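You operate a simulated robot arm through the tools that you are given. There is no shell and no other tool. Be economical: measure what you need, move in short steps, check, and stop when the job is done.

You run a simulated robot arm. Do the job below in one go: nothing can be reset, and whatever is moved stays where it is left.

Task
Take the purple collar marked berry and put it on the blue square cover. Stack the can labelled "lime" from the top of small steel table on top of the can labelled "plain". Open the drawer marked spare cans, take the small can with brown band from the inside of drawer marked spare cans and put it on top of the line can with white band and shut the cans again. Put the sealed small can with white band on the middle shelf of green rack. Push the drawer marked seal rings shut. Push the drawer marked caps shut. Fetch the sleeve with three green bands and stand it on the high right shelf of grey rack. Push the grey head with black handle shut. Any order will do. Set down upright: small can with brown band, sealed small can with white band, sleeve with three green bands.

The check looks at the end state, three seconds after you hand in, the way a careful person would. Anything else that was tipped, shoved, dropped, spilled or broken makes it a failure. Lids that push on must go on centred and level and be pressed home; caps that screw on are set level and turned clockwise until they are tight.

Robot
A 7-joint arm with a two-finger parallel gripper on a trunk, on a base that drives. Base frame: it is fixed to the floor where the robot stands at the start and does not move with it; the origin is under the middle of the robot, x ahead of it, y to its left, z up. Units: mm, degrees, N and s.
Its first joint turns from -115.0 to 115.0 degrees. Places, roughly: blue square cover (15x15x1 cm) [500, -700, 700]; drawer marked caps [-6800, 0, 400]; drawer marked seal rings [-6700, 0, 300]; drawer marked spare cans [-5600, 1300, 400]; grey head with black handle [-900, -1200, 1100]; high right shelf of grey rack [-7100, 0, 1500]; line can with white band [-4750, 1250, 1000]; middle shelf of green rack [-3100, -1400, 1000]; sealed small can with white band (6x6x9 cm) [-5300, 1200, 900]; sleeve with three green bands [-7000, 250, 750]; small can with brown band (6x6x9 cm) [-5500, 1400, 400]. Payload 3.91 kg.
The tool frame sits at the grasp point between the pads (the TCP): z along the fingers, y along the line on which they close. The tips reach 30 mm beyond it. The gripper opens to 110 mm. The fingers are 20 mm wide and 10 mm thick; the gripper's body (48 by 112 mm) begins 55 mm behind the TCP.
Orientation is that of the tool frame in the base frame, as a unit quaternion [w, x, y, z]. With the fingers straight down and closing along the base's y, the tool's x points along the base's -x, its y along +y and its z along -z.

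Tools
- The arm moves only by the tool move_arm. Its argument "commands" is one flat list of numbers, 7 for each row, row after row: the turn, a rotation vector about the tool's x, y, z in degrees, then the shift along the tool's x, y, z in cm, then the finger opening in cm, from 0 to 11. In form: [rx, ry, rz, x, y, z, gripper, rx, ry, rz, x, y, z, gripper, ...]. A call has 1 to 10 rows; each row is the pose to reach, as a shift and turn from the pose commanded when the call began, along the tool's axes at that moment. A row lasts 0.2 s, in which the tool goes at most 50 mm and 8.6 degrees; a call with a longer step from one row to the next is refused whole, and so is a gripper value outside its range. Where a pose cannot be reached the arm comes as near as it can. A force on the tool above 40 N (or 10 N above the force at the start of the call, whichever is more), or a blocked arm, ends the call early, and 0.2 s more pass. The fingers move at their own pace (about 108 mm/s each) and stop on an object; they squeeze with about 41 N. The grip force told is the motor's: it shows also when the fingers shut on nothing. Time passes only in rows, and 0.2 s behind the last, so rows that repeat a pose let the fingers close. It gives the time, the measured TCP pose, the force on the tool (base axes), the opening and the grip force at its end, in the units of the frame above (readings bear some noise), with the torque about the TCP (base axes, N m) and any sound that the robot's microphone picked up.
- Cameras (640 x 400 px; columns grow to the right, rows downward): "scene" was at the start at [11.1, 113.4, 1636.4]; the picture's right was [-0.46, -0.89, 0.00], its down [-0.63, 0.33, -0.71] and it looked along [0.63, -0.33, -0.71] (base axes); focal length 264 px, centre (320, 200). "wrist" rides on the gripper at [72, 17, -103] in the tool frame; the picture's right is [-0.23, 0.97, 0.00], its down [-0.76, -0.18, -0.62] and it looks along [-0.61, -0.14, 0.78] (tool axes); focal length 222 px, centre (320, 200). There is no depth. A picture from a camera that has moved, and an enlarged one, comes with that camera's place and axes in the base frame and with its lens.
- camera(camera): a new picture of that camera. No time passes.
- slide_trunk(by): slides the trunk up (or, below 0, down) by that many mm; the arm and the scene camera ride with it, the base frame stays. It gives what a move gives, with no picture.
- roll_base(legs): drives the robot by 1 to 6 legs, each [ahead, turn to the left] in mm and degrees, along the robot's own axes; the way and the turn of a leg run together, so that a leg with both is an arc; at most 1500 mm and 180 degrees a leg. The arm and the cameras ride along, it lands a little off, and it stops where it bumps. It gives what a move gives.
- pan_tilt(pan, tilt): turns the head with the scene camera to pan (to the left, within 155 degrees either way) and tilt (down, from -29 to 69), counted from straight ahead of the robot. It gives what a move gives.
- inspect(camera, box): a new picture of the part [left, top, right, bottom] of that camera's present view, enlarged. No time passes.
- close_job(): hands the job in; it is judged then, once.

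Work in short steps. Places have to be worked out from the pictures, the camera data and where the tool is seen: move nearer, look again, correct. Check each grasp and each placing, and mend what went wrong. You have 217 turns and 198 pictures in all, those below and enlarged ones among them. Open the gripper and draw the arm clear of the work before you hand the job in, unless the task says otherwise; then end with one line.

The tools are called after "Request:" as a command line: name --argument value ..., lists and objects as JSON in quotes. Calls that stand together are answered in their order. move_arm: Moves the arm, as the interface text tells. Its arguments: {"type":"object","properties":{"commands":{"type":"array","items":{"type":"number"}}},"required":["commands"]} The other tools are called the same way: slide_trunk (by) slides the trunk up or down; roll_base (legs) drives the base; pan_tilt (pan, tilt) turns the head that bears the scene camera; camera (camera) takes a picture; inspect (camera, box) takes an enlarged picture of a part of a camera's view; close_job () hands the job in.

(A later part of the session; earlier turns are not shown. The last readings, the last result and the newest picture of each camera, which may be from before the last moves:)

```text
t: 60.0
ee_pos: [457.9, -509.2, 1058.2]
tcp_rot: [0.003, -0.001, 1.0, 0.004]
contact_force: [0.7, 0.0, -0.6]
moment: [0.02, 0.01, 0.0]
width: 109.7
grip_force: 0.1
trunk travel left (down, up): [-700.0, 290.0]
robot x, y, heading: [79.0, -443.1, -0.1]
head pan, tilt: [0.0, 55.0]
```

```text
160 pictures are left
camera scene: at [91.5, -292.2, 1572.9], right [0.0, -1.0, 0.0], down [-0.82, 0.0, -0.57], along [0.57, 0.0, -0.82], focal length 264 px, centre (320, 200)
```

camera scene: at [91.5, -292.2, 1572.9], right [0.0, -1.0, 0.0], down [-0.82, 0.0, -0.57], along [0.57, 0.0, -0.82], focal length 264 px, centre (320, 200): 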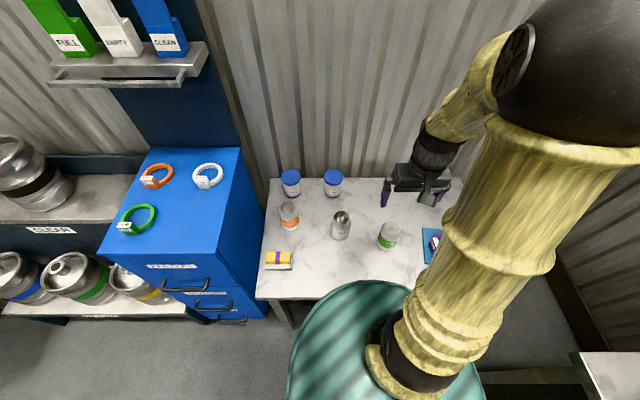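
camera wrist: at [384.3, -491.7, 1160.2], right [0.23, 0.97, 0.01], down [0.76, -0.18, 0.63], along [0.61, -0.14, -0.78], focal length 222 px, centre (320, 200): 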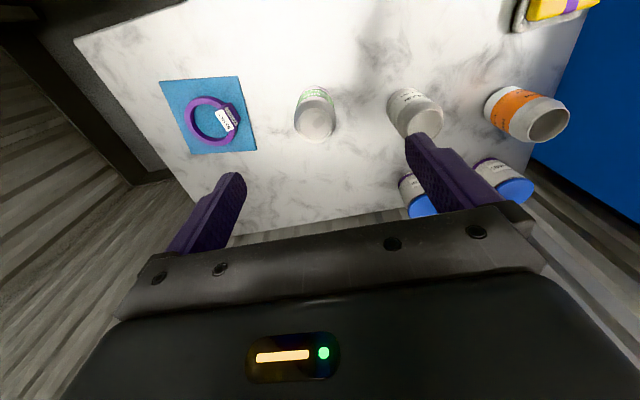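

I zoom on the can in both views to fix its top and base.

Request:
inspect --camera "scene" --box '[310, 180, 470, 280]'

Request:
inspect --camera "wrist" --box '[270, 60, 462, 180]'

```text
4.00 times, centred on (390, 230) of scene
camera zoom: at [91.5, -292.2, 1572.9], right [0.0, -1.0, 0.0], down [-0.82, 0.0, -0.57], along [0.57, 0.0, -0.82], focal length 1055 px, centre (40, 80)
```

zoom: 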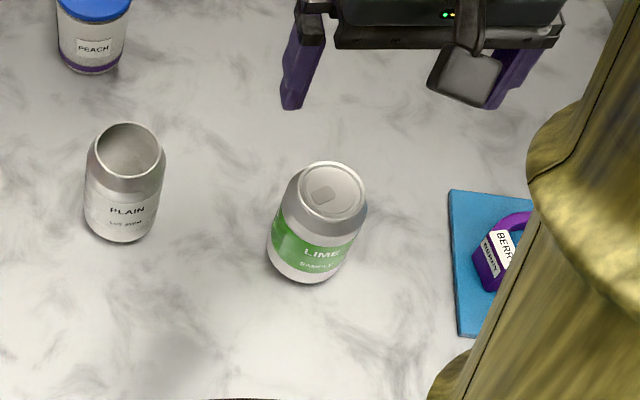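

```text
3.33 times, centred on (366, 120) of wrist
camera zoom: at [384.3, -491.7, 1160.2], right [0.23, 0.97, 0.01], down [0.76, -0.18, 0.63], along [0.61, -0.14, -0.78], focal length 740 px, centre (167, 467)
```

zoom: 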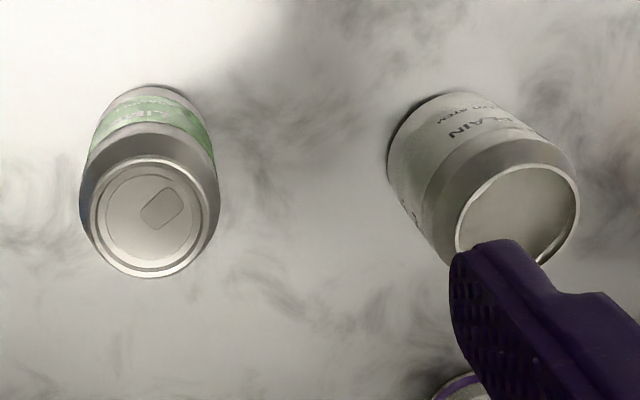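

Cross-bearings: lime top [501,-525,829], plain top [539,-364,829]. Plain is at the edge of reach, so I drive 45 mm ahead.

Request:
roll_base --legs '[[45, 0]]'

```text
t: 60.9
ee_pos: [503.1, -507.7, 1057.2]
tcp_rot: [0.002, 0.0, 1.0, 0.003]
contact_force: [0.1, -0.2, -0.2]
moment: [0.03, -0.02, -0.01]
width: 109.9
grip_force: 0.1
trunk travel left (down, up): [-700.0, 290.0]
robot x, y, heading: [125.2, -441.6, -0.6]
head pan, tilt: [0.0, 55.0]
```

Now I lower the trunk a little, centre over the can and descend around it.

Request:
slide_trunk --by -80

Request:
move_arm --commands '[0, 0, 0, 0.2, -1.7, 2, 11, 0, 0, 0, 0.2, -1.7, 6, 11, 0, 0, 0, 0.2, -1.7, 9.5, 11, 0, 0, 0, 0.2, -1.7, 9.5, 11]'

Request:
camera --camera "wrist"

```text
t: 62.1
ee_pos: [501.6, -507.2, 978.0]
tcp_rot: [0.002, 0.001, 1.0, 0.002]
contact_force: [0.6, 0.5, -0.4]
moment: [0.02, 0.03, -0.01]
width: 110.0
grip_force: 0.0
trunk travel left (down, up): [-620.0, 370.0]
robot x, y, heading: [120.0, -442.8, -0.3]
head pan, tilt: [0.0, 55.0]
```

```text
t: 63.1
ee_pos: [500.5, -525.9, 883.7]
tcp_rot: [0.003, 0.0, 1.0, 0.003]
contact_force: [0.2, -0.5, -0.7]
moment: [0.02, 0.0, -0.01]
width: 110.0
grip_force: 0.0
trunk travel left (down, up): [-620.0, 370.0]
robot x, y, heading: [123.4, -441.5, -0.2]
head pan, tilt: [0.0, 55.0]
```

```text
157 pictures are left
camera wrist: at [426.5, -509.7, 986.0], right [0.23, 0.97, 0.01], down [0.76, -0.18, 0.63], along [0.61, -0.14, -0.78], focal length 222 px, centre (320, 200)
```

wrist: 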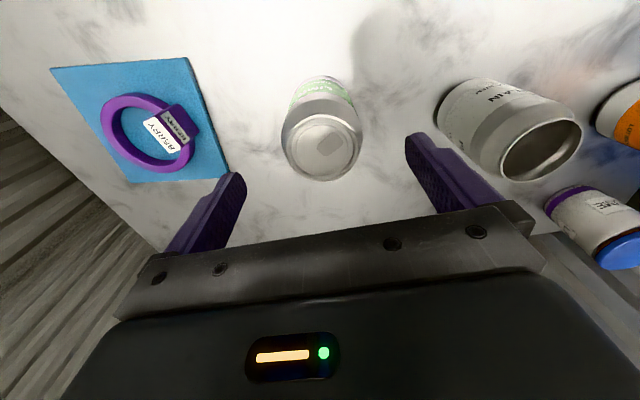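

The can is centred under the open fingers. I descend to TCP z≈795.

Request:
move_arm --commands '[0, 0, 0, 0.1, 0.1, 3, 11, 0, 0, 0, 0.1, 0.1, 6, 11, 0, 0, 0, 0.1, 0.1, 8.8, 11, 0, 0, 0, 0.1, 0.1, 8.8, 5, 0, 0, 0, 0.1, 0.1, 8.8, 5, 0, 0, 0, 0.1, 0.1, 8.8, 5]'

Request:
camera --camera "wrist"

```text
t: 64.5
ee_pos: [500.1, -523.6, 794.4]
tcp_rot: [0.002, 0.001, 1.0, 0.003]
contact_force: [0.3, -2.2, 1.1]
moment: [-0.22, -0.02, 0.0]
width: 65.1
grip_force: 41.3
trunk travel left (down, up): [-620.0, 370.0]
robot x, y, heading: [121.0, -444.8, -0.0]
head pan, tilt: [0.0, 55.0]
```

```text
156 pictures are left
camera wrist: at [426.9, -506.8, 896.3], right [0.23, 0.97, 0.01], down [0.76, -0.18, 0.63], along [0.61, -0.14, -0.78], focal length 222 px, centre (320, 200)
```

wrist: 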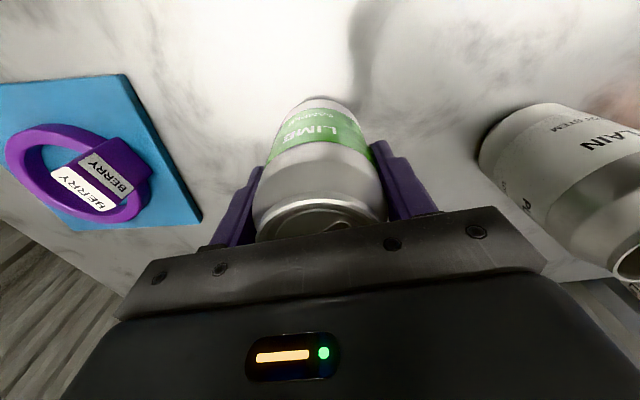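

Gripped at 65 mm. I lift it 170 mm and look.

Request:
move_arm --commands '[0, 0, 0, 0, 0, -3, 5, 0, 0, 0, 0, 0, -7, 5, 0, 0, 0, 0, 0, -11, 5, 0, 0, 0, 0, 0, -15, 5, 0, 0, 0, 0, 0, -17, 5, 0, 0, 0, 0, 0, -17, 5]'

Request:
camera --camera "wrist"

Request:
inspect --camera "scene" --box '[270, 140, 470, 265]'

```text
t: 65.9
ee_pos: [501.2, -522.2, 965.8]
tcp_rot: [0.004, 0.0, 1.0, 0.002]
contact_force: [-0.4, 0.5, -4.0]
moment: [0.04, -0.03, 0.03]
width: 65.4
grip_force: 40.8
trunk travel left (down, up): [-620.0, 370.0]
robot x, y, heading: [121.4, -441.0, -0.5]
head pan, tilt: [0.0, 55.0]
```

```text
155 pictures are left
camera wrist: at [427.1, -506.4, 1067.7], right [0.23, 0.97, 0.01], down [0.76, -0.18, 0.63], along [0.61, -0.14, -0.78], focal length 222 px, centre (320, 200)
```

wrist: 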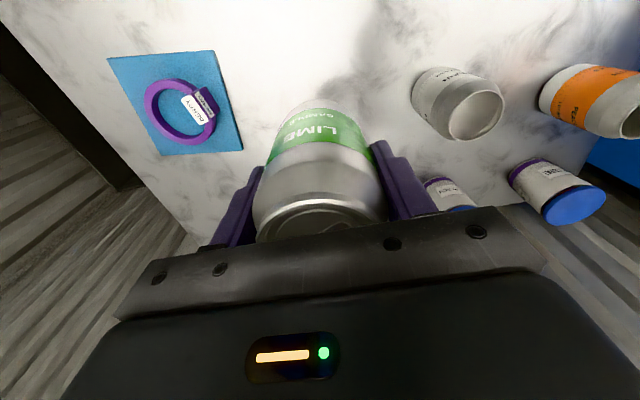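

```text
3.20 times, centred on (370, 202) of scene
camera zoom: at [136.0, -291.8, 1492.8], right [-0.01, -1.0, 0.0], down [-0.82, 0.0, -0.57], along [0.57, 0.0, -0.82], focal length 844 px, centre (160, 192)
```

zoom: 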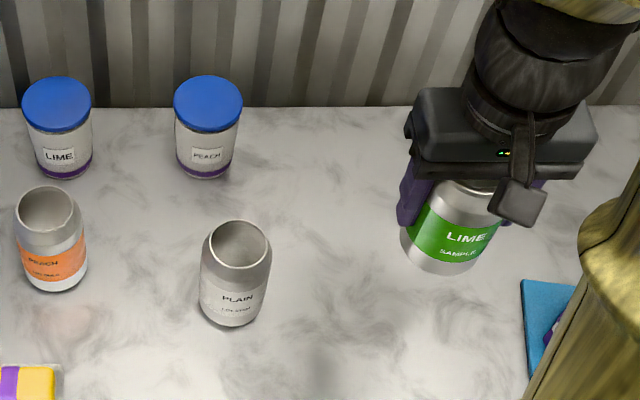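

Plain's top at [540,-364,829]. I carry the can over it at this height.

Request:
move_arm --commands '[0, 0, 0, -1, 4, 0, 5, 0, 0, 0, -2, 8, 0, 5, 0, 0, 0, -3, 12, 0, 5, 0, 0, 0, -4, 15.85, 0, 5, 0, 0, 0, -4, 15.85, 2, 5, 0, 0, 0, -4, 15.85, 3.5, 5, 0, 0, 0, -4, 15.85, 3.5, 5]'

Request:
camera --camera "wrist"

Request:
inspect --camera "scene" --box '[270, 120, 430, 250]'

```text
t: 67.5
ee_pos: [539.2, -362.6, 932.4]
tcp_rot: [0.002, 0.0, 1.0, 0.002]
contact_force: [-0.8, -0.4, -4.3]
moment: [0.0, -0.03, 0.0]
width: 65.0
grip_force: 40.7
trunk travel left (down, up): [-620.0, 370.0]
robot x, y, heading: [124.5, -447.0, -0.3]
head pan, tilt: [0.0, 55.0]
```

```text
153 pictures are left
camera wrist: at [465.8, -347.0, 1032.8], right [0.23, 0.97, 0.01], down [0.76, -0.18, 0.63], along [0.61, -0.14, -0.78], focal length 222 px, centre (320, 200)
```

wrist: 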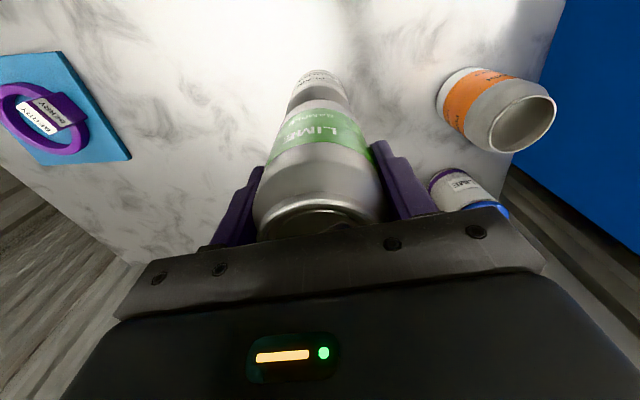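

```text
3.08 times, centred on (350, 185) of scene
camera zoom: at [136.0, -291.5, 1492.8], right [-0.01, -1.0, 0.0], down [-0.82, 0.0, -0.57], along [0.57, 0.0, -0.82], focal length 812 px, centre (228, 246)
```

zoom: 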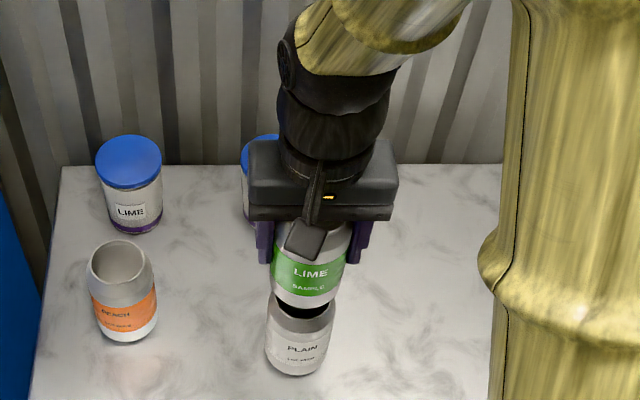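

Aligned in both views. I lower gently to contact, expected near TCP z=906.

Request:
move_arm --commands '[0, 0, 0, -0.1, -0.1, 1, 5, 0, 0, 0, -0.1, -0.1, 1.8, 5, 0, 0, 0, -0.1, -0.1, 2.2, 5, 0, 0, 0, -0.1, -0.1, 2.5, 5, 0, 0, 0, -0.1, -0.1, 2.8, 5, 0, 0, 0, -0.1, -0.1, 3.1, 5]'

Request:
camera --camera "wrist"

Request:
inspect --camera "scene" --box '[270, 120, 430, 250]'

```text
t: 68.9
ee_pos: [541.5, -366.0, 902.1]
tcp_rot: [0.005, -0.001, 1.0, 0.004]
contact_force: [1.1, 0.3, 33.9]
moment: [-0.04, -0.22, -0.12]
width: 65.2
grip_force: 41.5
trunk travel left (down, up): [-620.0, 370.0]
robot x, y, heading: [117.9, -445.1, -0.4]
head pan, tilt: [0.0, 55.0]
```

```text
151 pictures are left
camera wrist: at [466.3, -349.8, 1004.1], right [0.23, 0.97, 0.01], down [0.75, -0.18, 0.63], along [0.61, -0.14, -0.78], focal length 222 px, centre (320, 200)
```

wrist: 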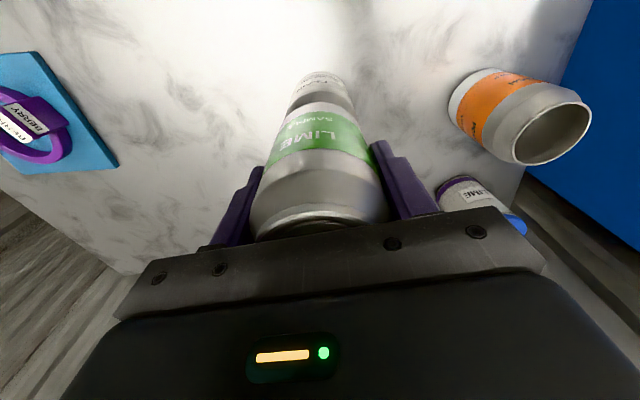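

```text
3.08 times, centred on (350, 185) of scene
camera zoom: at [133.4, -292.1, 1493.2], right [-0.01, -1.0, 0.0], down [-0.82, 0.0, -0.57], along [0.57, 0.0, -0.82], focal length 812 px, centre (228, 246)
```

zoom: 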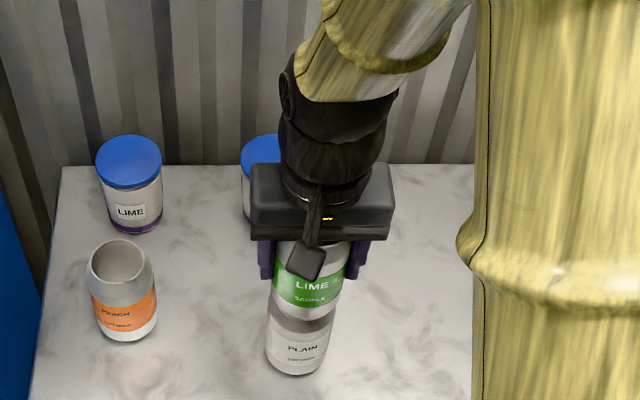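

Seated with a 34 N push. I ease off, open wide, and rise straight up.

Request:
move_arm --commands '[0, 0, 0, 0, 0, -0.3, 5, 0, 0, 0, 0, 0, -0.3, 7.5, 0, 0, 0, 0, 0, -0.3, 9, 0, 0, 0, 0, 0, -0.3, 9, 0, 0, 0, 0, 0, -3, 10, 0, 0, 0, 0, 0, -6, 10, 0, 0, 0, 0, 0, -9, 10, 0, 0, 0, 0, 0, -13, 10, 0, 0, 0, 4, 0, -16, 10]'

Request:
camera --camera "wrist"

Request:
inspect --camera "scene" --box '[270, 120, 430, 250]'

```text
t: 70.9
ee_pos: [495.6, -366.7, 1062.8]
tcp_rot: [0.002, 0.0, 1.0, 0.003]
contact_force: [0.7, 0.0, 0.1]
moment: [0.01, 0.01, 0.04]
width: 99.8
grip_force: 0.1
trunk travel left (down, up): [-620.0, 370.0]
robot x, y, heading: [124.7, -441.8, -0.3]
head pan, tilt: [0.0, 55.0]
```

```text
149 pictures are left
camera wrist: at [422.2, -349.5, 1164.8], right [0.23, 0.97, 0.01], down [0.76, -0.18, 0.63], along [0.61, -0.14, -0.78], focal length 222 px, centre (320, 200)
```

wrist: 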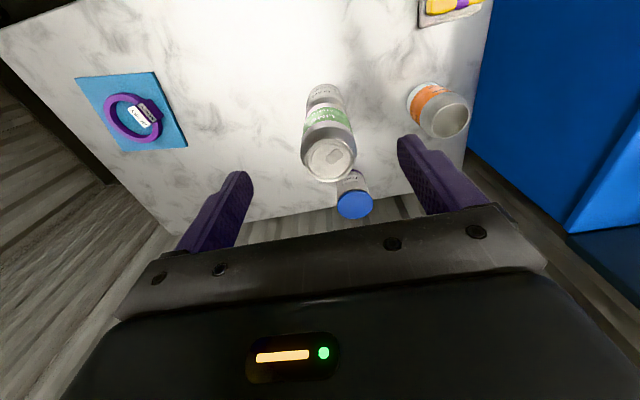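

```text
3.08 times, centred on (350, 185) of scene
camera zoom: at [134.2, -291.9, 1492.9], right [-0.01, -1.0, 0.0], down [-0.82, 0.0, -0.57], along [0.57, 0.0, -0.82], focal length 812 px, centre (228, 246)
```

zoom: 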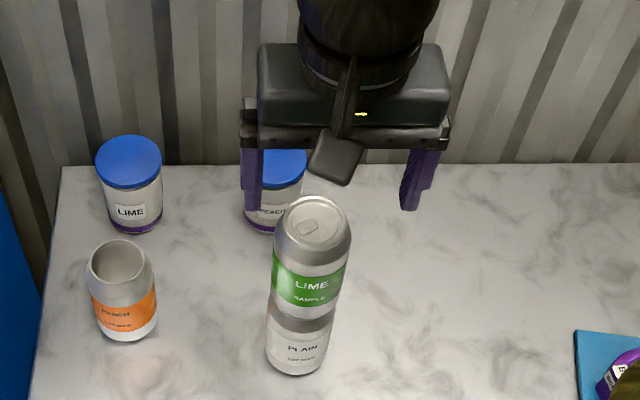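

Stack stands well. Next the grey hand-seamer head near [-900,-1200,1100]. I back away from the table, turn left about, and drive along -x.

Request:
roll_base --legs '[[-260, 0], [0, 180], [700, 0], [0, 90]]'

Request:
pan_tilt --pan 0 --tilt 30

Request:
camera --camera "scene"

```text
t: 87.4
ee_pos: [-757.1, -818.2, 1061.1]
tcp_rot: [0.004, 0.704, 0.71, 0.0]
contact_force: [-0.7, 0.6, -0.2]
moment: [0.0, 0.01, 0.02]
width: 99.9
grip_force: 0.0
trunk travel left (down, up): [-620.0, 370.0]
robot x, y, heading: [-841.8, -448.4, -89.4]
head pan, tilt: [0.0, 55.0]
```

```text
t: 88.3
ee_pos: [-757.5, -819.3, 1062.3]
tcp_rot: [0.003, 0.703, 0.711, 0.0]
contact_force: [-0.9, 0.1, -0.3]
moment: [0.03, 0.04, 0.02]
width: 100.2
grip_force: 0.0
trunk travel left (down, up): [-620.0, 370.0]
robot x, y, heading: [-838.4, -447.4, -89.8]
head pan, tilt: [0.0, 30.0]
```

```text
147 pictures are left
camera scene: at [-686.4, -477.4, 1528.8], right [-1.0, -0.01, 0.0], down [0.0, 0.5, -0.87], along [0.01, -0.87, -0.5], focal length 264 px, centre (320, 200)
```

scene: 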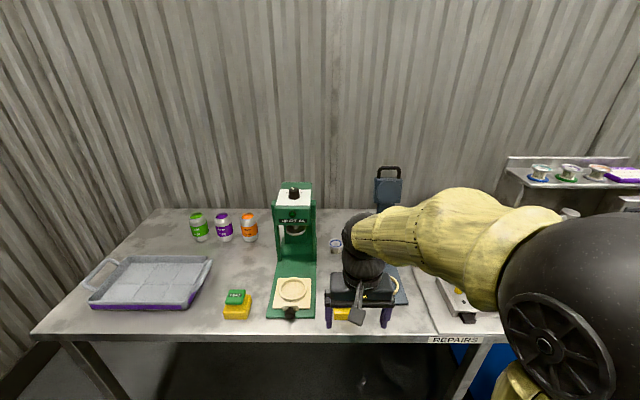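

The arm hides the seamer from the head camera; I look with the wrist camera and zoom on the head.

Request:
camera --camera "wrist"

Request:
inspect --camera "scene" --box '[310, 140, 470, 240]'

```text
146 pictures are left
camera wrist: at [-742.3, -745.6, 1164.0], right [0.98, -0.22, 0.01], down [-0.17, -0.76, 0.63], along [-0.13, -0.61, -0.78], focal length 222 px, centre (320, 200)
```

wrist: 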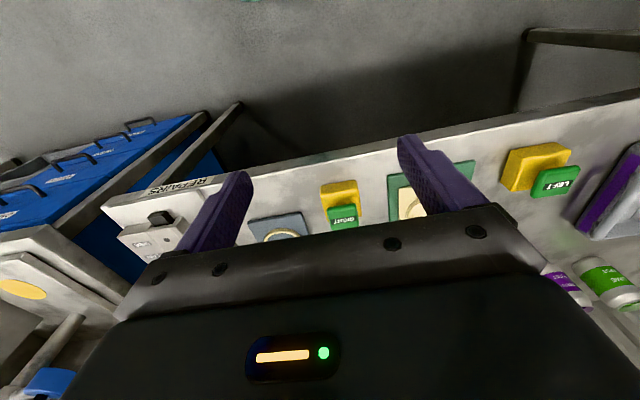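

```text
4.00 times, centred on (390, 190) of scene
camera zoom: at [-686.4, -477.4, 1528.8], right [-1.0, -0.01, 0.0], down [0.0, 0.5, -0.87], along [0.01, -0.87, -0.5], focal length 1055 px, centre (40, 240)
```

zoom: 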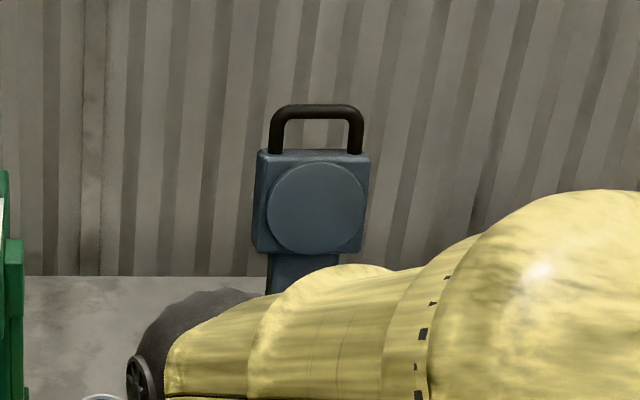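

The head is hinged, standing up with the handle on top; shutting it means swinging it forward and down. I'll grip the handle bar with the tool pointing forward (fingers closing vertically), so I turn the tool in steps.

Request:
move_arm --commands '[-4.9, -4.9, 4.9, 0, -1, -1, 10, -9.8, -9.8, 9.8, 0, -2, -2, 10, -14.7, -14.7, 14.7, 0, -3, -3, 9, -19.6, -19.6, 19.6, 0, -4, -4, 8, -24.5, -24.5, 24.5, 0, -5, -5, 7, -29.4, -29.4, 29.4, 0, -6, -6, 6, -34.3, -34.3, 34.3, 0, -7, -7, 6, -39.2, -39.2, 39.2, 0, -8, -8, 6]'

```text
t: 90.1
ee_pos: [-845.8, -824.5, 1130.7]
tcp_rot: [0.459, 0.811, 0.362, 0.003]
contact_force: [0.4, 0.1, 0.0]
moment: [0.01, 0.01, 0.0]
width: 60.1
grip_force: 0.1
out of reach, approached as far as the arm can: row 7, 8
trunk travel left (down, up): [-620.0, 370.0]
robot x, y, heading: [-836.9, -445.3, -89.6]
head pan, tilt: [0.0, 30.0]
```

Reached about two thirds of the turn; I finish it while moving the tool forward over the table.

Request:
move_arm --commands '[-4.9, -4.9, 4.9, -1.2, 0.6, 1.5, 6, -9.8, -9.8, 9.8, -2.4, 1.3, 3, 6, -14.7, -14.7, 14.7, -3.6, 1.9, 4.5, 6, -19.6, -19.6, 19.6, -4.8, 2.6, 6, 6, -24.5, -24.5, 24.5, -6, 3.2, 7.5, 6, -29.9, -29.9, 29.9, -7.1, 3.8, 8.9, 6, -29.9, -29.9, 29.9, -7.1, 3.8, 8.9, 6]'

Request:
camera --camera "wrist"

Request:
camera --camera "scene"

```text
refused: row 6 steps farther than a row can; nothing moved
```

```text
144 pictures are left
camera wrist: at [-817.8, -709.8, 1178.4], right [0.4, -0.44, 0.8], down [-0.88, 0.07, 0.48], along [-0.27, -0.89, -0.36], focal length 222 px, centre (320, 200)
```

wrist: 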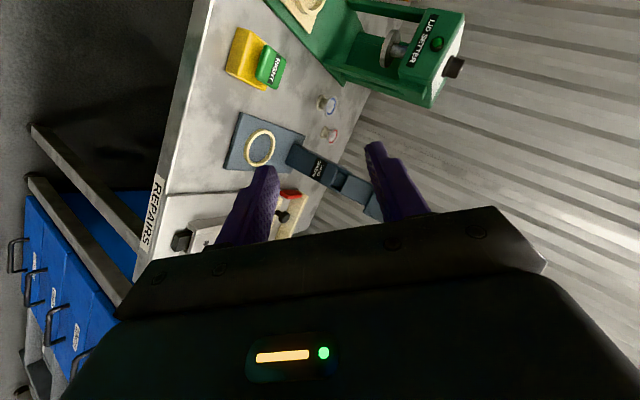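

```text
143 pictures are left
camera scene: at [-685.0, -476.1, 1528.8], right [-1.0, -0.01, 0.0], down [0.0, 0.5, -0.87], along [0.0, -0.87, -0.5], focal length 264 px, centre (320, 200)
```

scene: 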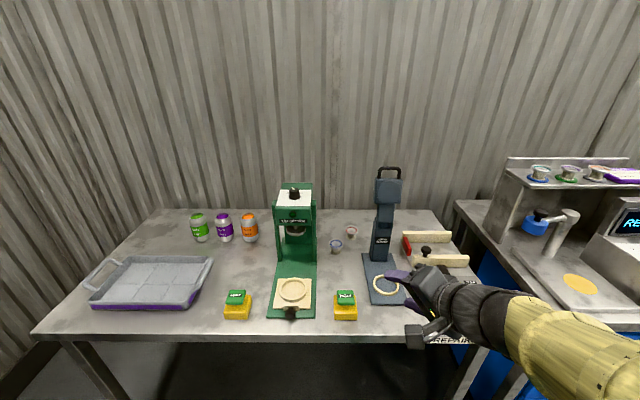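

Good view of the seamer. I repeat with smaller steps.

Request:
move_arm --commands '[-4.8, -4.8, 4.8, -1.2, 0.6, 1.5, 6, -9.6, -9.6, 9.6, -2.4, 1.3, 3, 6, -14.4, -14.4, 14.4, -3.6, 1.9, 4.5, 6, -19.2, -19.2, 19.2, -4.8, 2.6, 6, 6, -24, -24, 24, -6, 3.2, 7.5, 6, -28.8, -28.8, 28.8, -7.1, 3.8, 8.9, 6, -29.9, -29.9, 29.9, -7.1, 3.8, 8.9, 6]'

Request:
camera --camera "wrist"

Request:
inspect --camera "scene" --box '[300, 140, 500, 330]'

```text
t: 91.7
ee_pos: [-853.4, -964.6, 1131.0]
tcp_rot: [0.673, 0.739, 0.039, 0.012]
contact_force: [1.6, -0.1, 0.8]
moment: [-0.01, 0.05, -0.05]
width: 59.7
grip_force: 0.1
out of reach, approached as far as the arm can: row 1, 2, 3, 4, 5, 6, 7
trunk travel left (down, up): [-620.0, 370.0]
robot x, y, heading: [-838.0, -443.7, -90.0]
head pan, tilt: [0.0, 30.0]
```

```text
142 pictures are left
camera wrist: at [-788.7, -858.4, 1154.5], right [-0.19, -0.11, 0.98], down [-0.81, 0.58, -0.09], along [-0.55, -0.81, -0.19], focal length 222 px, centre (320, 200)
```

wrist: 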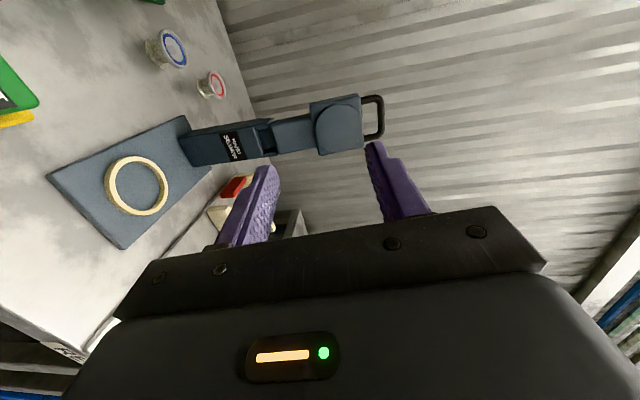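

```text
2.11 times, centred on (400, 235) of scene
camera zoom: at [-683.8, -476.7, 1528.7], right [-1.0, -0.01, 0.0], down [0.0, 0.5, -0.87], along [0.0, -0.87, -0.5], focal length 555 px, centre (152, 126)
```

zoom: 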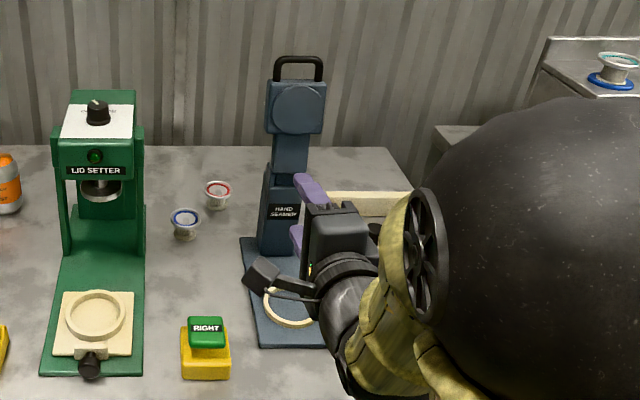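

Tool now points forward. Handle bar works out at ≈[-903,-1249,1198], ring/base at z≈876, table front y≈-900. I raise the trunk 70 and drive closer, keeping ~60 mm short of the handle.

Request:
slide_trunk --by 70

Request:
roll_base --legs '[[0, -10], [195, 0], [0, 10]]'

Request:
camera --camera "wrist"

Request:
camera --camera "scene"

```text
t: 92.8
ee_pos: [-855.1, -964.7, 1201.5]
tcp_rot: [0.672, 0.739, 0.04, 0.013]
contact_force: [-0.6, -0.6, 0.0]
moment: [-0.01, 0.06, -0.01]
width: 60.0
grip_force: 0.1
trunk travel left (down, up): [-690.0, 300.0]
robot x, y, heading: [-838.5, -443.9, -89.9]
head pan, tilt: [0.0, 30.0]
```

```text
t: 95.7
ee_pos: [-890.2, -1154.4, 1200.6]
tcp_rot: [0.672, 0.739, 0.037, 0.012]
contact_force: [-0.7, 0.5, 0.3]
moment: [-0.03, -0.02, 0.01]
width: 59.9
grip_force: 0.1
trunk travel left (down, up): [-690.0, 300.0]
robot x, y, heading: [-869.2, -636.4, -89.7]
head pan, tilt: [0.0, 30.0]
```

```text
140 pictures are left
camera wrist: at [-825.3, -1048.8, 1224.3], right [-0.19, -0.11, 0.98], down [-0.81, 0.58, -0.09], along [-0.56, -0.81, -0.2], focal length 222 px, centre (320, 200)
```

wrist: 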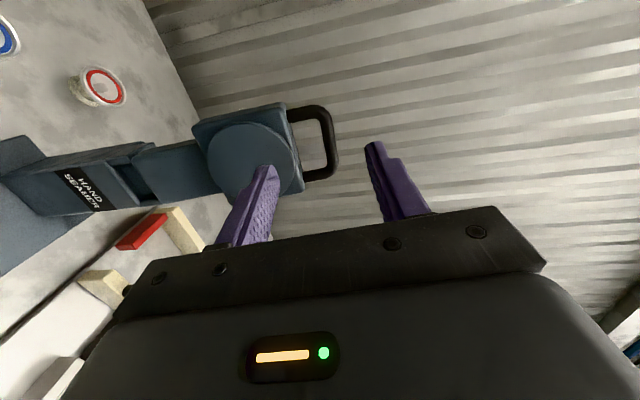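

```text
139 pictures are left
camera scene: at [-719.0, -667.8, 1598.9], right [-1.0, 0.0, 0.0], down [0.0, 0.5, -0.87], along [0.0, -0.87, -0.5], focal length 264 px, centre (320, 200)
```

scene: 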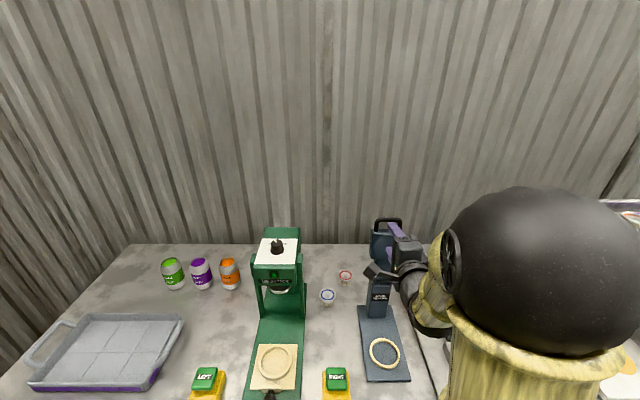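

The bar lines up with the gap (z≈1197). I narrow the fingers to 36 mm, shift 8 mm in x, and drive on 60 mm.

Request:
move_arm --commands '[0, 0, 0, -0.8, 0, 0, 3.8, 0, 0, 0, -0.8, 0, 0, 3.8]'

Request:
roll_base --legs '[[55, 0]]'

Request:
camera --camera "wrist"

```text
t: 96.3
ee_pos: [-899.7, -1156.0, 1200.5]
tcp_rot: [0.673, 0.739, 0.037, 0.011]
contact_force: [0.3, 0.3, 0.5]
moment: [-0.03, -0.02, 0.0]
width: 38.0
grip_force: 0.0
trunk travel left (down, up): [-690.0, 300.0]
robot x, y, heading: [-870.9, -637.0, -90.1]
head pan, tilt: [0.0, 30.0]
```

```text
t: 97.2
ee_pos: [-899.9, -1210.6, 1199.9]
tcp_rot: [0.672, 0.739, 0.037, 0.011]
contact_force: [0.5, -1.3, 0.3]
moment: [0.02, -0.05, -0.01]
width: 38.0
grip_force: 0.2
trunk travel left (down, up): [-690.0, 300.0]
robot x, y, heading: [-872.2, -685.4, -89.9]
head pan, tilt: [0.0, 30.0]
```

```text
138 pictures are left
camera wrist: at [-834.0, -1104.7, 1223.8], right [-0.19, -0.11, 0.98], down [-0.81, 0.58, -0.09], along [-0.56, -0.81, -0.2], focal length 222 px, centre (320, 200)
```

wrist: 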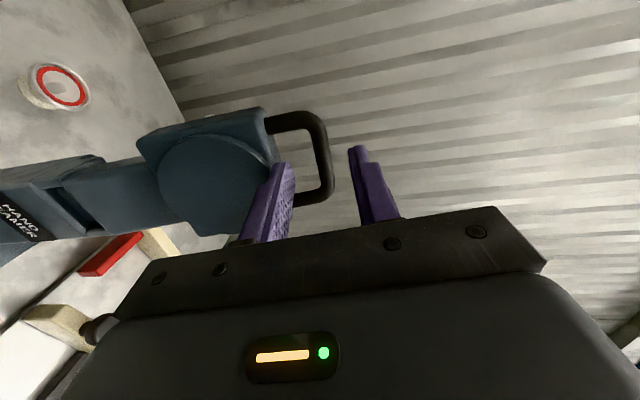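

Lower finger is only ~3 mm over the head's top, so I raise 4 mm and go forward 28 mm by driving.

Request:
move_arm --commands '[0, 0, 0, 0, 0.4, 0, 3.8, 0, 0, 0, 0, 0.4, 0, 3.8]'

Request:
roll_base --legs '[[28, 0]]'

Request:
camera --camera "wrist"

```text
t: 97.8
ee_pos: [-898.3, -1209.9, 1204.5]
tcp_rot: [0.672, 0.739, 0.037, 0.011]
contact_force: [-0.4, -0.3, -0.6]
moment: [0.0, 0.03, 0.01]
width: 37.8
grip_force: 0.0
trunk travel left (down, up): [-690.0, 300.0]
robot x, y, heading: [-869.6, -690.2, -90.1]
head pan, tilt: [0.0, 30.0]
```

```text
t: 98.7
ee_pos: [-898.5, -1240.7, 1203.8]
tcp_rot: [0.671, 0.74, 0.038, 0.012]
contact_force: [-0.4, -1.2, -0.6]
moment: [0.01, 0.01, -0.02]
width: 38.0
grip_force: 0.0
trunk travel left (down, up): [-690.0, 300.0]
robot x, y, heading: [-869.7, -718.5, -89.8]
head pan, tilt: [0.0, 30.0]
```

```text
137 pictures are left
camera wrist: at [-833.0, -1133.2, 1227.8], right [-0.19, -0.11, 0.98], down [-0.81, 0.58, -0.09], along [-0.56, -0.81, -0.2], focal length 222 px, centre (320, 200)
```

wrist: 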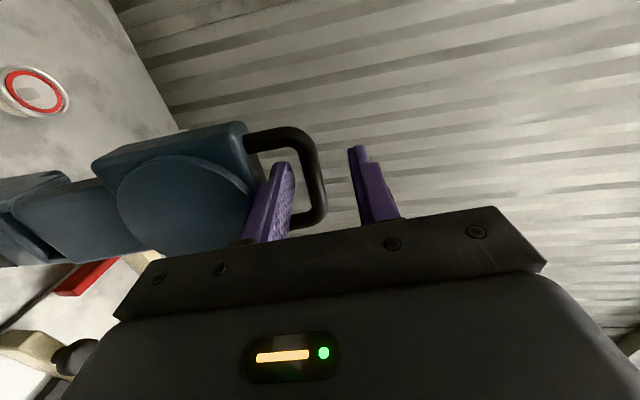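

The bar sits between the fingers in this view. I close on it.

Request:
move_arm --commands '[0, 0, 0, 0, 0, 0, 2, 0, 0, 0, 0, 0, 0, 0.5, 0, 0, 0, 0, 0, 0, 0.5]'

Request:
camera --camera "wrist"

```text
t: 99.5
ee_pos: [-898.6, -1239.5, 1201.9]
tcp_rot: [0.669, 0.742, 0.037, 0.012]
contact_force: [-0.6, 6.4, -28.3]
moment: [0.65, -0.24, -0.19]
width: 19.5
grip_force: 14.1
trunk travel left (down, up): [-690.0, 300.0]
robot x, y, heading: [-871.0, -718.5, -89.8]
head pan, tilt: [0.0, 30.0]
```

```text
136 pictures are left
camera wrist: at [-833.0, -1132.6, 1226.2], right [-0.19, -0.11, 0.98], down [-0.81, 0.58, -0.09], along [-0.56, -0.8, -0.2], focal length 222 px, centre (320, 200)
```

wrist: 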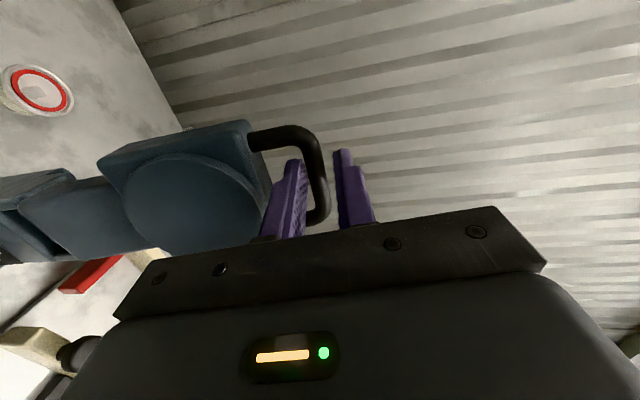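

The lower finger meets the bar first; I lower the tool 5 mm so both pads close on it.

Request:
move_arm --commands '[0, 0, 0, 0, -0.3, 0, 2, 0, 0, 0, 0, -0.6, 0, 1.5, 0, 0, 0, 0, -0.6, 0, 0.5, 0, 0, 0, 0, -0.6, 0, 0.5]'

```text
t: 100.5
ee_pos: [-898.7, -1236.5, 1197.8]
tcp_rot: [0.672, 0.739, 0.036, 0.012]
contact_force: [-0.2, 0.7, -10.6]
moment: [0.2, -0.93, -0.13]
width: 12.4
grip_force: 45.0
trunk travel left (down, up): [-690.0, 300.0]
robot x, y, heading: [-867.1, -716.5, -89.8]
head pan, tilt: [0.0, 30.0]
```

Gripped the 12 mm bar. I start pulling it forward along an arc and watch the forces.

Request:
move_arm --commands '[0, 0, 0, 0.1, -0.1, -1.2, 0.5, 0, 0, 0, 0.18, -0.35, -2.46, 0.5, 0, 0, 0, 0.27, -0.6, -3.7, 0.5, 0, 0, 0, 0.37, -1.0, -5.0, 0.5, 0, 0, 0, 0.37, -1.0, -5.0, 0.5]'

Request:
camera --camera "wrist"

Request:
camera --camera "scene"

```text
t: 101.1
ee_pos: [-899.5, -1230.0, 1198.7]
tcp_rot: [0.663, 0.747, 0.04, 0.015]
contact_force: [2.5, 2.2, -8.1]
moment: [0.38, -1.01, 0.35]
width: 12.4
grip_force: 45.3
out of reach, approached as far as the arm can: row 1, 2
trunk travel left (down, up): [-690.0, 300.0]
robot x, y, heading: [-868.1, -719.0, -89.9]
head pan, tilt: [0.0, 30.0]
stopped in row 2: the force on the tool passed its limit (the readings are from after the stop); the commanded pose is now the measured one
```

```text
135 pictures are left
camera wrist: at [-834.1, -1123.6, 1225.8], right [-0.19, -0.13, 0.97], down [-0.81, 0.58, -0.08], along [-0.55, -0.81, -0.22], focal length 222 px, centre (320, 200)
```

wrist: 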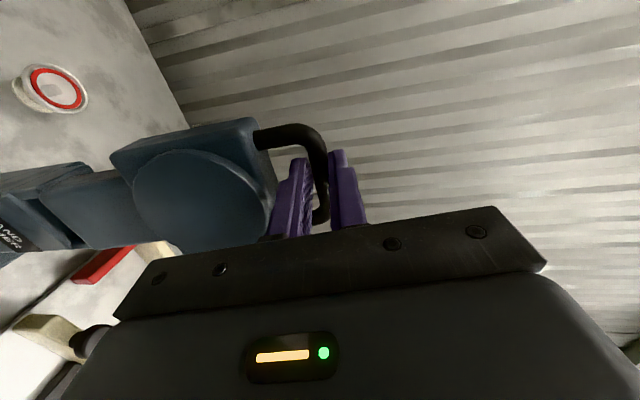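

```text
134 pictures are left
camera scene: at [-719.0, -749.2, 1599.2], right [-1.0, 0.0, 0.0], down [0.0, 0.5, -0.87], along [0.0, -0.87, -0.5], focal length 264 px, centre (320, 200)
```

scene: 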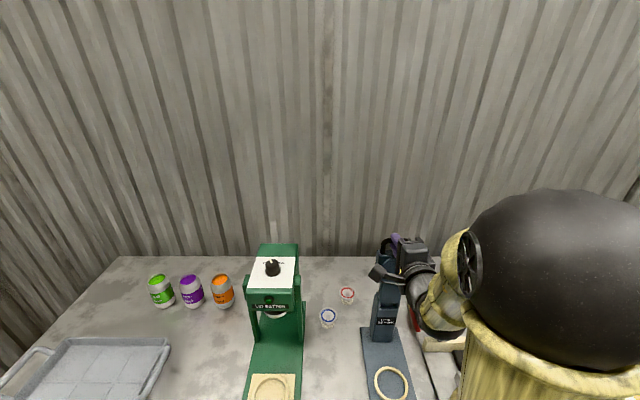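

The arm is at an awkward limit for that motion, so I pull by driving back and lowering the trunk in alternation.

Request:
roll_base --legs '[[-30, 0]]'

Request:
camera --camera "wrist"

```text
t: 101.9
ee_pos: [-898.9, -1200.8, 1199.6]
tcp_rot: [0.664, 0.747, 0.04, 0.013]
contact_force: [5.4, 0.9, -15.8]
moment: [0.52, -0.91, 0.24]
width: 12.3
grip_force: 44.7
trunk travel left (down, up): [-690.0, 300.0]
robot x, y, heading: [-868.9, -685.1, -90.2]
head pan, tilt: [0.0, 30.0]
```

```text
133 pictures are left
camera wrist: at [-834.0, -1094.7, 1225.4], right [-0.19, -0.13, 0.97], down [-0.81, 0.58, -0.08], along [-0.55, -0.81, -0.21], focal length 222 px, centre (320, 200)
```

wrist: 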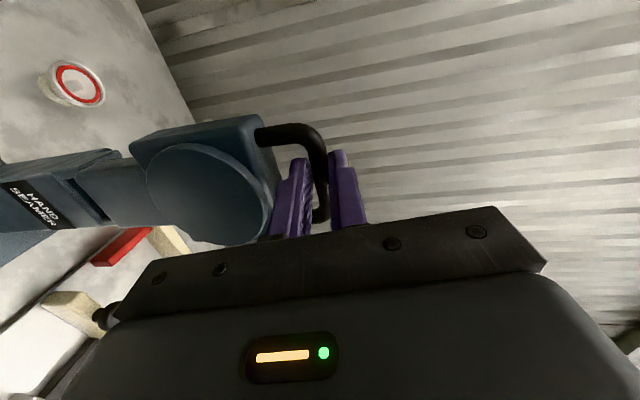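

The head tilts with it. Continue: trunk down 8, back 40.

Request:
slide_trunk --by -8

Request:
roll_base --legs '[[-35, 0]]'

Request:
slide_trunk --by -14

Request:
camera --camera "wrist"

```text
t: 102.5
ee_pos: [-898.6, -1198.4, 1199.6]
tcp_rot: [0.67, 0.741, 0.04, 0.015]
contact_force: [3.0, 1.8, 37.3]
moment: [-0.88, -1.0, -0.26]
width: 12.5
grip_force: 45.4
trunk travel left (down, up): [-682.0, 308.0]
robot x, y, heading: [-872.4, -688.9, -89.9]
head pan, tilt: [0.0, 30.0]
```

```text
t: 103.3
ee_pos: [-898.9, -1162.6, 1193.2]
tcp_rot: [0.665, 0.746, 0.04, 0.014]
contact_force: [4.9, 6.9, 20.4]
moment: [-0.34, -0.99, 0.35]
width: 12.5
grip_force: 45.0
trunk travel left (down, up): [-682.0, 308.0]
robot x, y, heading: [-869.0, -655.8, -90.2]
head pan, tilt: [0.0, 30.0]
```

```text
t: 103.8
ee_pos: [-899.8, -1166.2, 1193.3]
tcp_rot: [0.677, 0.734, 0.038, 0.016]
contact_force: [2.7, 3.4, 17.2]
moment: [-0.53, -0.98, -0.33]
width: 12.7
grip_force: 45.4
trunk travel left (down, up): [-673.0, 317.0]
robot x, y, heading: [-868.3, -651.9, -89.9]
head pan, tilt: [0.0, 30.0]
stopped: the force on the tool passed its limit (the readings are from after the stop); the commanded pose is now the measured one
```

```text
132 pictures are left
camera wrist: at [-834.7, -1059.3, 1216.0], right [-0.19, -0.09, 0.98], down [-0.81, 0.57, -0.1], along [-0.55, -0.81, -0.19], focal length 222 px, centre (320, 200)
```

wrist: 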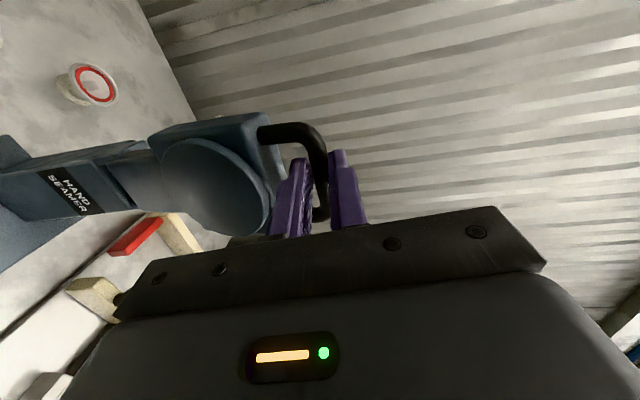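

Following the arc (apex y≈-1220, r≈245). I continue in small alternating steps.

Request:
roll_base --legs '[[-18, 0]]'

Request:
slide_trunk --by -6

Request:
roll_base --legs '[[-18, 0]]'

Request:
slide_trunk --by -8

Request:
roll_base --legs '[[-16, 0]]'

Request:
slide_trunk --by -9

Request:
camera --camera "wrist"

```text
t: 104.6
ee_pos: [-899.8, -1148.3, 1187.4]
tcp_rot: [0.672, 0.739, 0.039, 0.016]
contact_force: [3.6, -0.8, -2.4]
moment: [0.04, -0.92, 0.06]
width: 12.1
grip_force: 45.4
trunk travel left (down, up): [-673.0, 317.0]
robot x, y, heading: [-871.8, -631.6, -89.8]
head pan, tilt: [0.0, 30.0]
```

```text
t: 105.1
ee_pos: [-899.3, -1146.6, 1187.8]
tcp_rot: [0.677, 0.734, 0.039, 0.016]
contact_force: [2.5, 8.2, 25.0]
moment: [-0.69, -1.05, -0.05]
width: 12.7
grip_force: 44.7
trunk travel left (down, up): [-667.0, 323.0]
robot x, y, heading: [-873.1, -633.3, -89.9]
head pan, tilt: [0.0, 30.0]
```

```text
t: 105.9
ee_pos: [-898.1, -1129.7, 1181.9]
tcp_rot: [0.671, 0.74, 0.039, 0.016]
contact_force: [1.4, 0.9, -0.2]
moment: [0.0, -0.89, -0.21]
width: 12.6
grip_force: 44.6
trunk travel left (down, up): [-667.0, 323.0]
robot x, y, heading: [-869.8, -615.9, -90.2]
head pan, tilt: [0.0, 30.0]
```

```text
t: 106.5
ee_pos: [-898.6, -1127.4, 1179.7]
tcp_rot: [0.676, 0.736, 0.04, 0.016]
contact_force: [0.4, 15.0, 31.3]
moment: [-0.85, -1.05, 0.17]
width: 12.4
grip_force: 45.1
trunk travel left (down, up): [-659.0, 331.0]
robot x, y, heading: [-870.9, -619.2, -90.2]
head pan, tilt: [0.0, 30.0]
```

```text
t: 107.2
ee_pos: [-899.4, -1113.5, 1172.4]
tcp_rot: [0.669, 0.742, 0.039, 0.015]
contact_force: [0.5, 2.6, 2.9]
moment: [-0.04, -0.93, -0.27]
width: 12.3
grip_force: 44.6
trunk travel left (down, up): [-659.0, 331.0]
robot x, y, heading: [-875.8, -599.5, -89.8]
head pan, tilt: [0.0, 30.0]
```

```text
t: 107.8
ee_pos: [-899.2, -1108.6, 1170.0]
tcp_rot: [0.675, 0.737, 0.04, 0.016]
contact_force: [1.6, 19.9, 33.4]
moment: [-0.89, -1.06, 0.27]
width: 12.5
grip_force: 44.3
trunk travel left (down, up): [-650.0, 340.0]
robot x, y, heading: [-870.9, -596.2, -89.7]
head pan, tilt: [0.0, 30.0]
```

```text
131 pictures are left
camera wrist: at [-834.8, -1001.9, 1193.0], right [-0.19, -0.1, 0.98], down [-0.81, 0.57, -0.1], along [-0.55, -0.81, -0.19], focal length 222 px, centre (320, 200)
```

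wrist: 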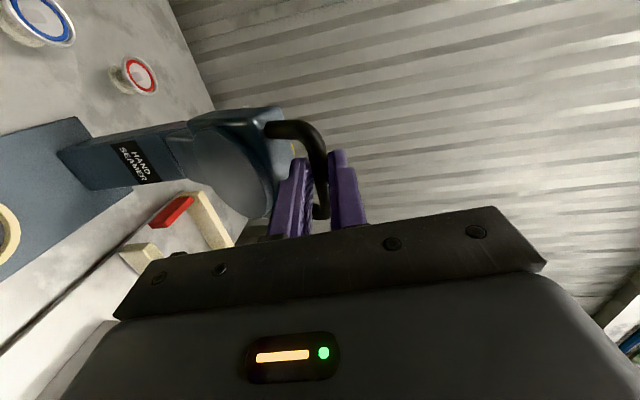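

Works well (about 30° now). Continue with steeper steps.

Request:
roll_base --legs '[[-16, 0]]'

Request:
slide_trunk --by -11

Request:
roll_base --legs '[[-15, 0]]'

Request:
slide_trunk --by -13

Request:
roll_base --legs '[[-14, 0]]'

Request:
slide_trunk --by -14

Request:
roll_base --legs '[[-13, 0]]'

Request:
slide_trunk --by -15

Request:
camera --camera "wrist"

```text
t: 108.6
ee_pos: [-898.0, -1097.9, 1162.9]
tcp_rot: [0.668, 0.743, 0.039, 0.016]
contact_force: [1.4, 1.7, 0.7]
moment: [0.08, -0.89, -0.36]
width: 12.3
grip_force: 44.7
trunk travel left (down, up): [-650.0, 340.0]
robot x, y, heading: [-869.2, -583.0, -90.1]
head pan, tilt: [0.0, 30.0]
```

```text
t: 109.3
ee_pos: [-899.6, -1094.4, 1159.9]
tcp_rot: [0.677, 0.735, 0.038, 0.017]
contact_force: [1.9, 13.9, 17.9]
moment: [-0.58, -0.98, -0.12]
width: 12.4
grip_force: 45.0
trunk travel left (down, up): [-639.0, 351.0]
robot x, y, heading: [-869.0, -582.2, -90.2]
head pan, tilt: [0.0, 30.0]
stopped: the force on the tool passed its limit (the readings are from after the stop); the commanded pose is now the measured one
```

```text
t: 110.0
ee_pos: [-899.4, -1084.7, 1152.6]
tcp_rot: [0.669, 0.742, 0.038, 0.017]
contact_force: [2.2, -8.7, -14.2]
moment: [0.43, -0.88, -0.42]
width: 12.3
grip_force: 44.7
trunk travel left (down, up): [-639.0, 351.0]
robot x, y, heading: [-872.3, -573.5, -90.1]
head pan, tilt: [0.0, 30.0]
```

```text
t: 110.6
ee_pos: [-896.9, -1077.8, 1146.3]
tcp_rot: [0.674, 0.737, 0.038, 0.018]
contact_force: [1.1, 23.6, 25.3]
moment: [-0.63, -1.05, 0.56]
width: 12.4
grip_force: 45.2
trunk travel left (down, up): [-626.0, 364.0]
robot x, y, heading: [-872.9, -569.6, -89.6]
head pan, tilt: [0.0, 30.0]
```

```text
t: 111.4
ee_pos: [-898.6, -1069.3, 1137.9]
tcp_rot: [0.668, 0.743, 0.039, 0.017]
contact_force: [0.7, -5.8, -8.5]
moment: [0.38, -0.84, -0.83]
width: 12.1
grip_force: 45.1
trunk travel left (down, up): [-626.0, 364.0]
robot x, y, heading: [-870.5, -556.5, -90.2]
head pan, tilt: [0.0, 30.0]
```

```text
t: 112.0
ee_pos: [-899.8, -1062.1, 1130.2]
tcp_rot: [0.672, 0.739, 0.038, 0.016]
contact_force: [1.0, 27.6, 24.0]
moment: [-0.56, -1.09, 0.53]
width: 12.2
grip_force: 44.6
trunk travel left (down, up): [-612.0, 378.0]
robot x, y, heading: [-871.1, -554.0, -90.1]
head pan, tilt: [0.0, 30.0]
```

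```text
t: 112.8
ee_pos: [-899.2, -1056.1, 1123.4]
tcp_rot: [0.666, 0.744, 0.039, 0.015]
contact_force: [1.4, -4.2, -6.8]
moment: [0.35, -0.85, -0.69]
width: 12.4
grip_force: 44.7
trunk travel left (down, up): [-612.0, 378.0]
robot x, y, heading: [-874.3, -541.0, -90.0]
head pan, tilt: [0.0, 30.0]
```

```text
t: 113.4
ee_pos: [-898.8, -1048.8, 1114.2]
tcp_rot: [0.671, 0.74, 0.038, 0.017]
contact_force: [0.6, 31.8, 21.1]
moment: [-0.45, -1.04, 0.55]
width: 12.0
grip_force: 45.3
trunk travel left (down, up): [-597.0, 393.0]
robot x, y, heading: [-870.3, -540.1, -89.9]
head pan, tilt: [0.0, 30.0]
```

```text
130 pictures are left
camera wrist: at [-834.5, -942.8, 1137.7], right [-0.19, -0.11, 0.97], down [-0.81, 0.58, -0.09], along [-0.55, -0.81, -0.2], focal length 222 px, centre (320, 200)
```

wrist: 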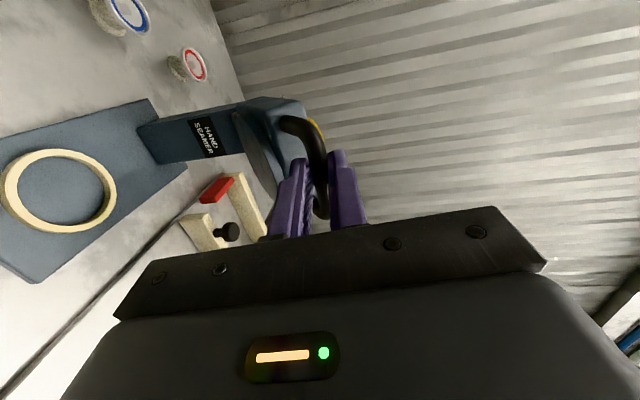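

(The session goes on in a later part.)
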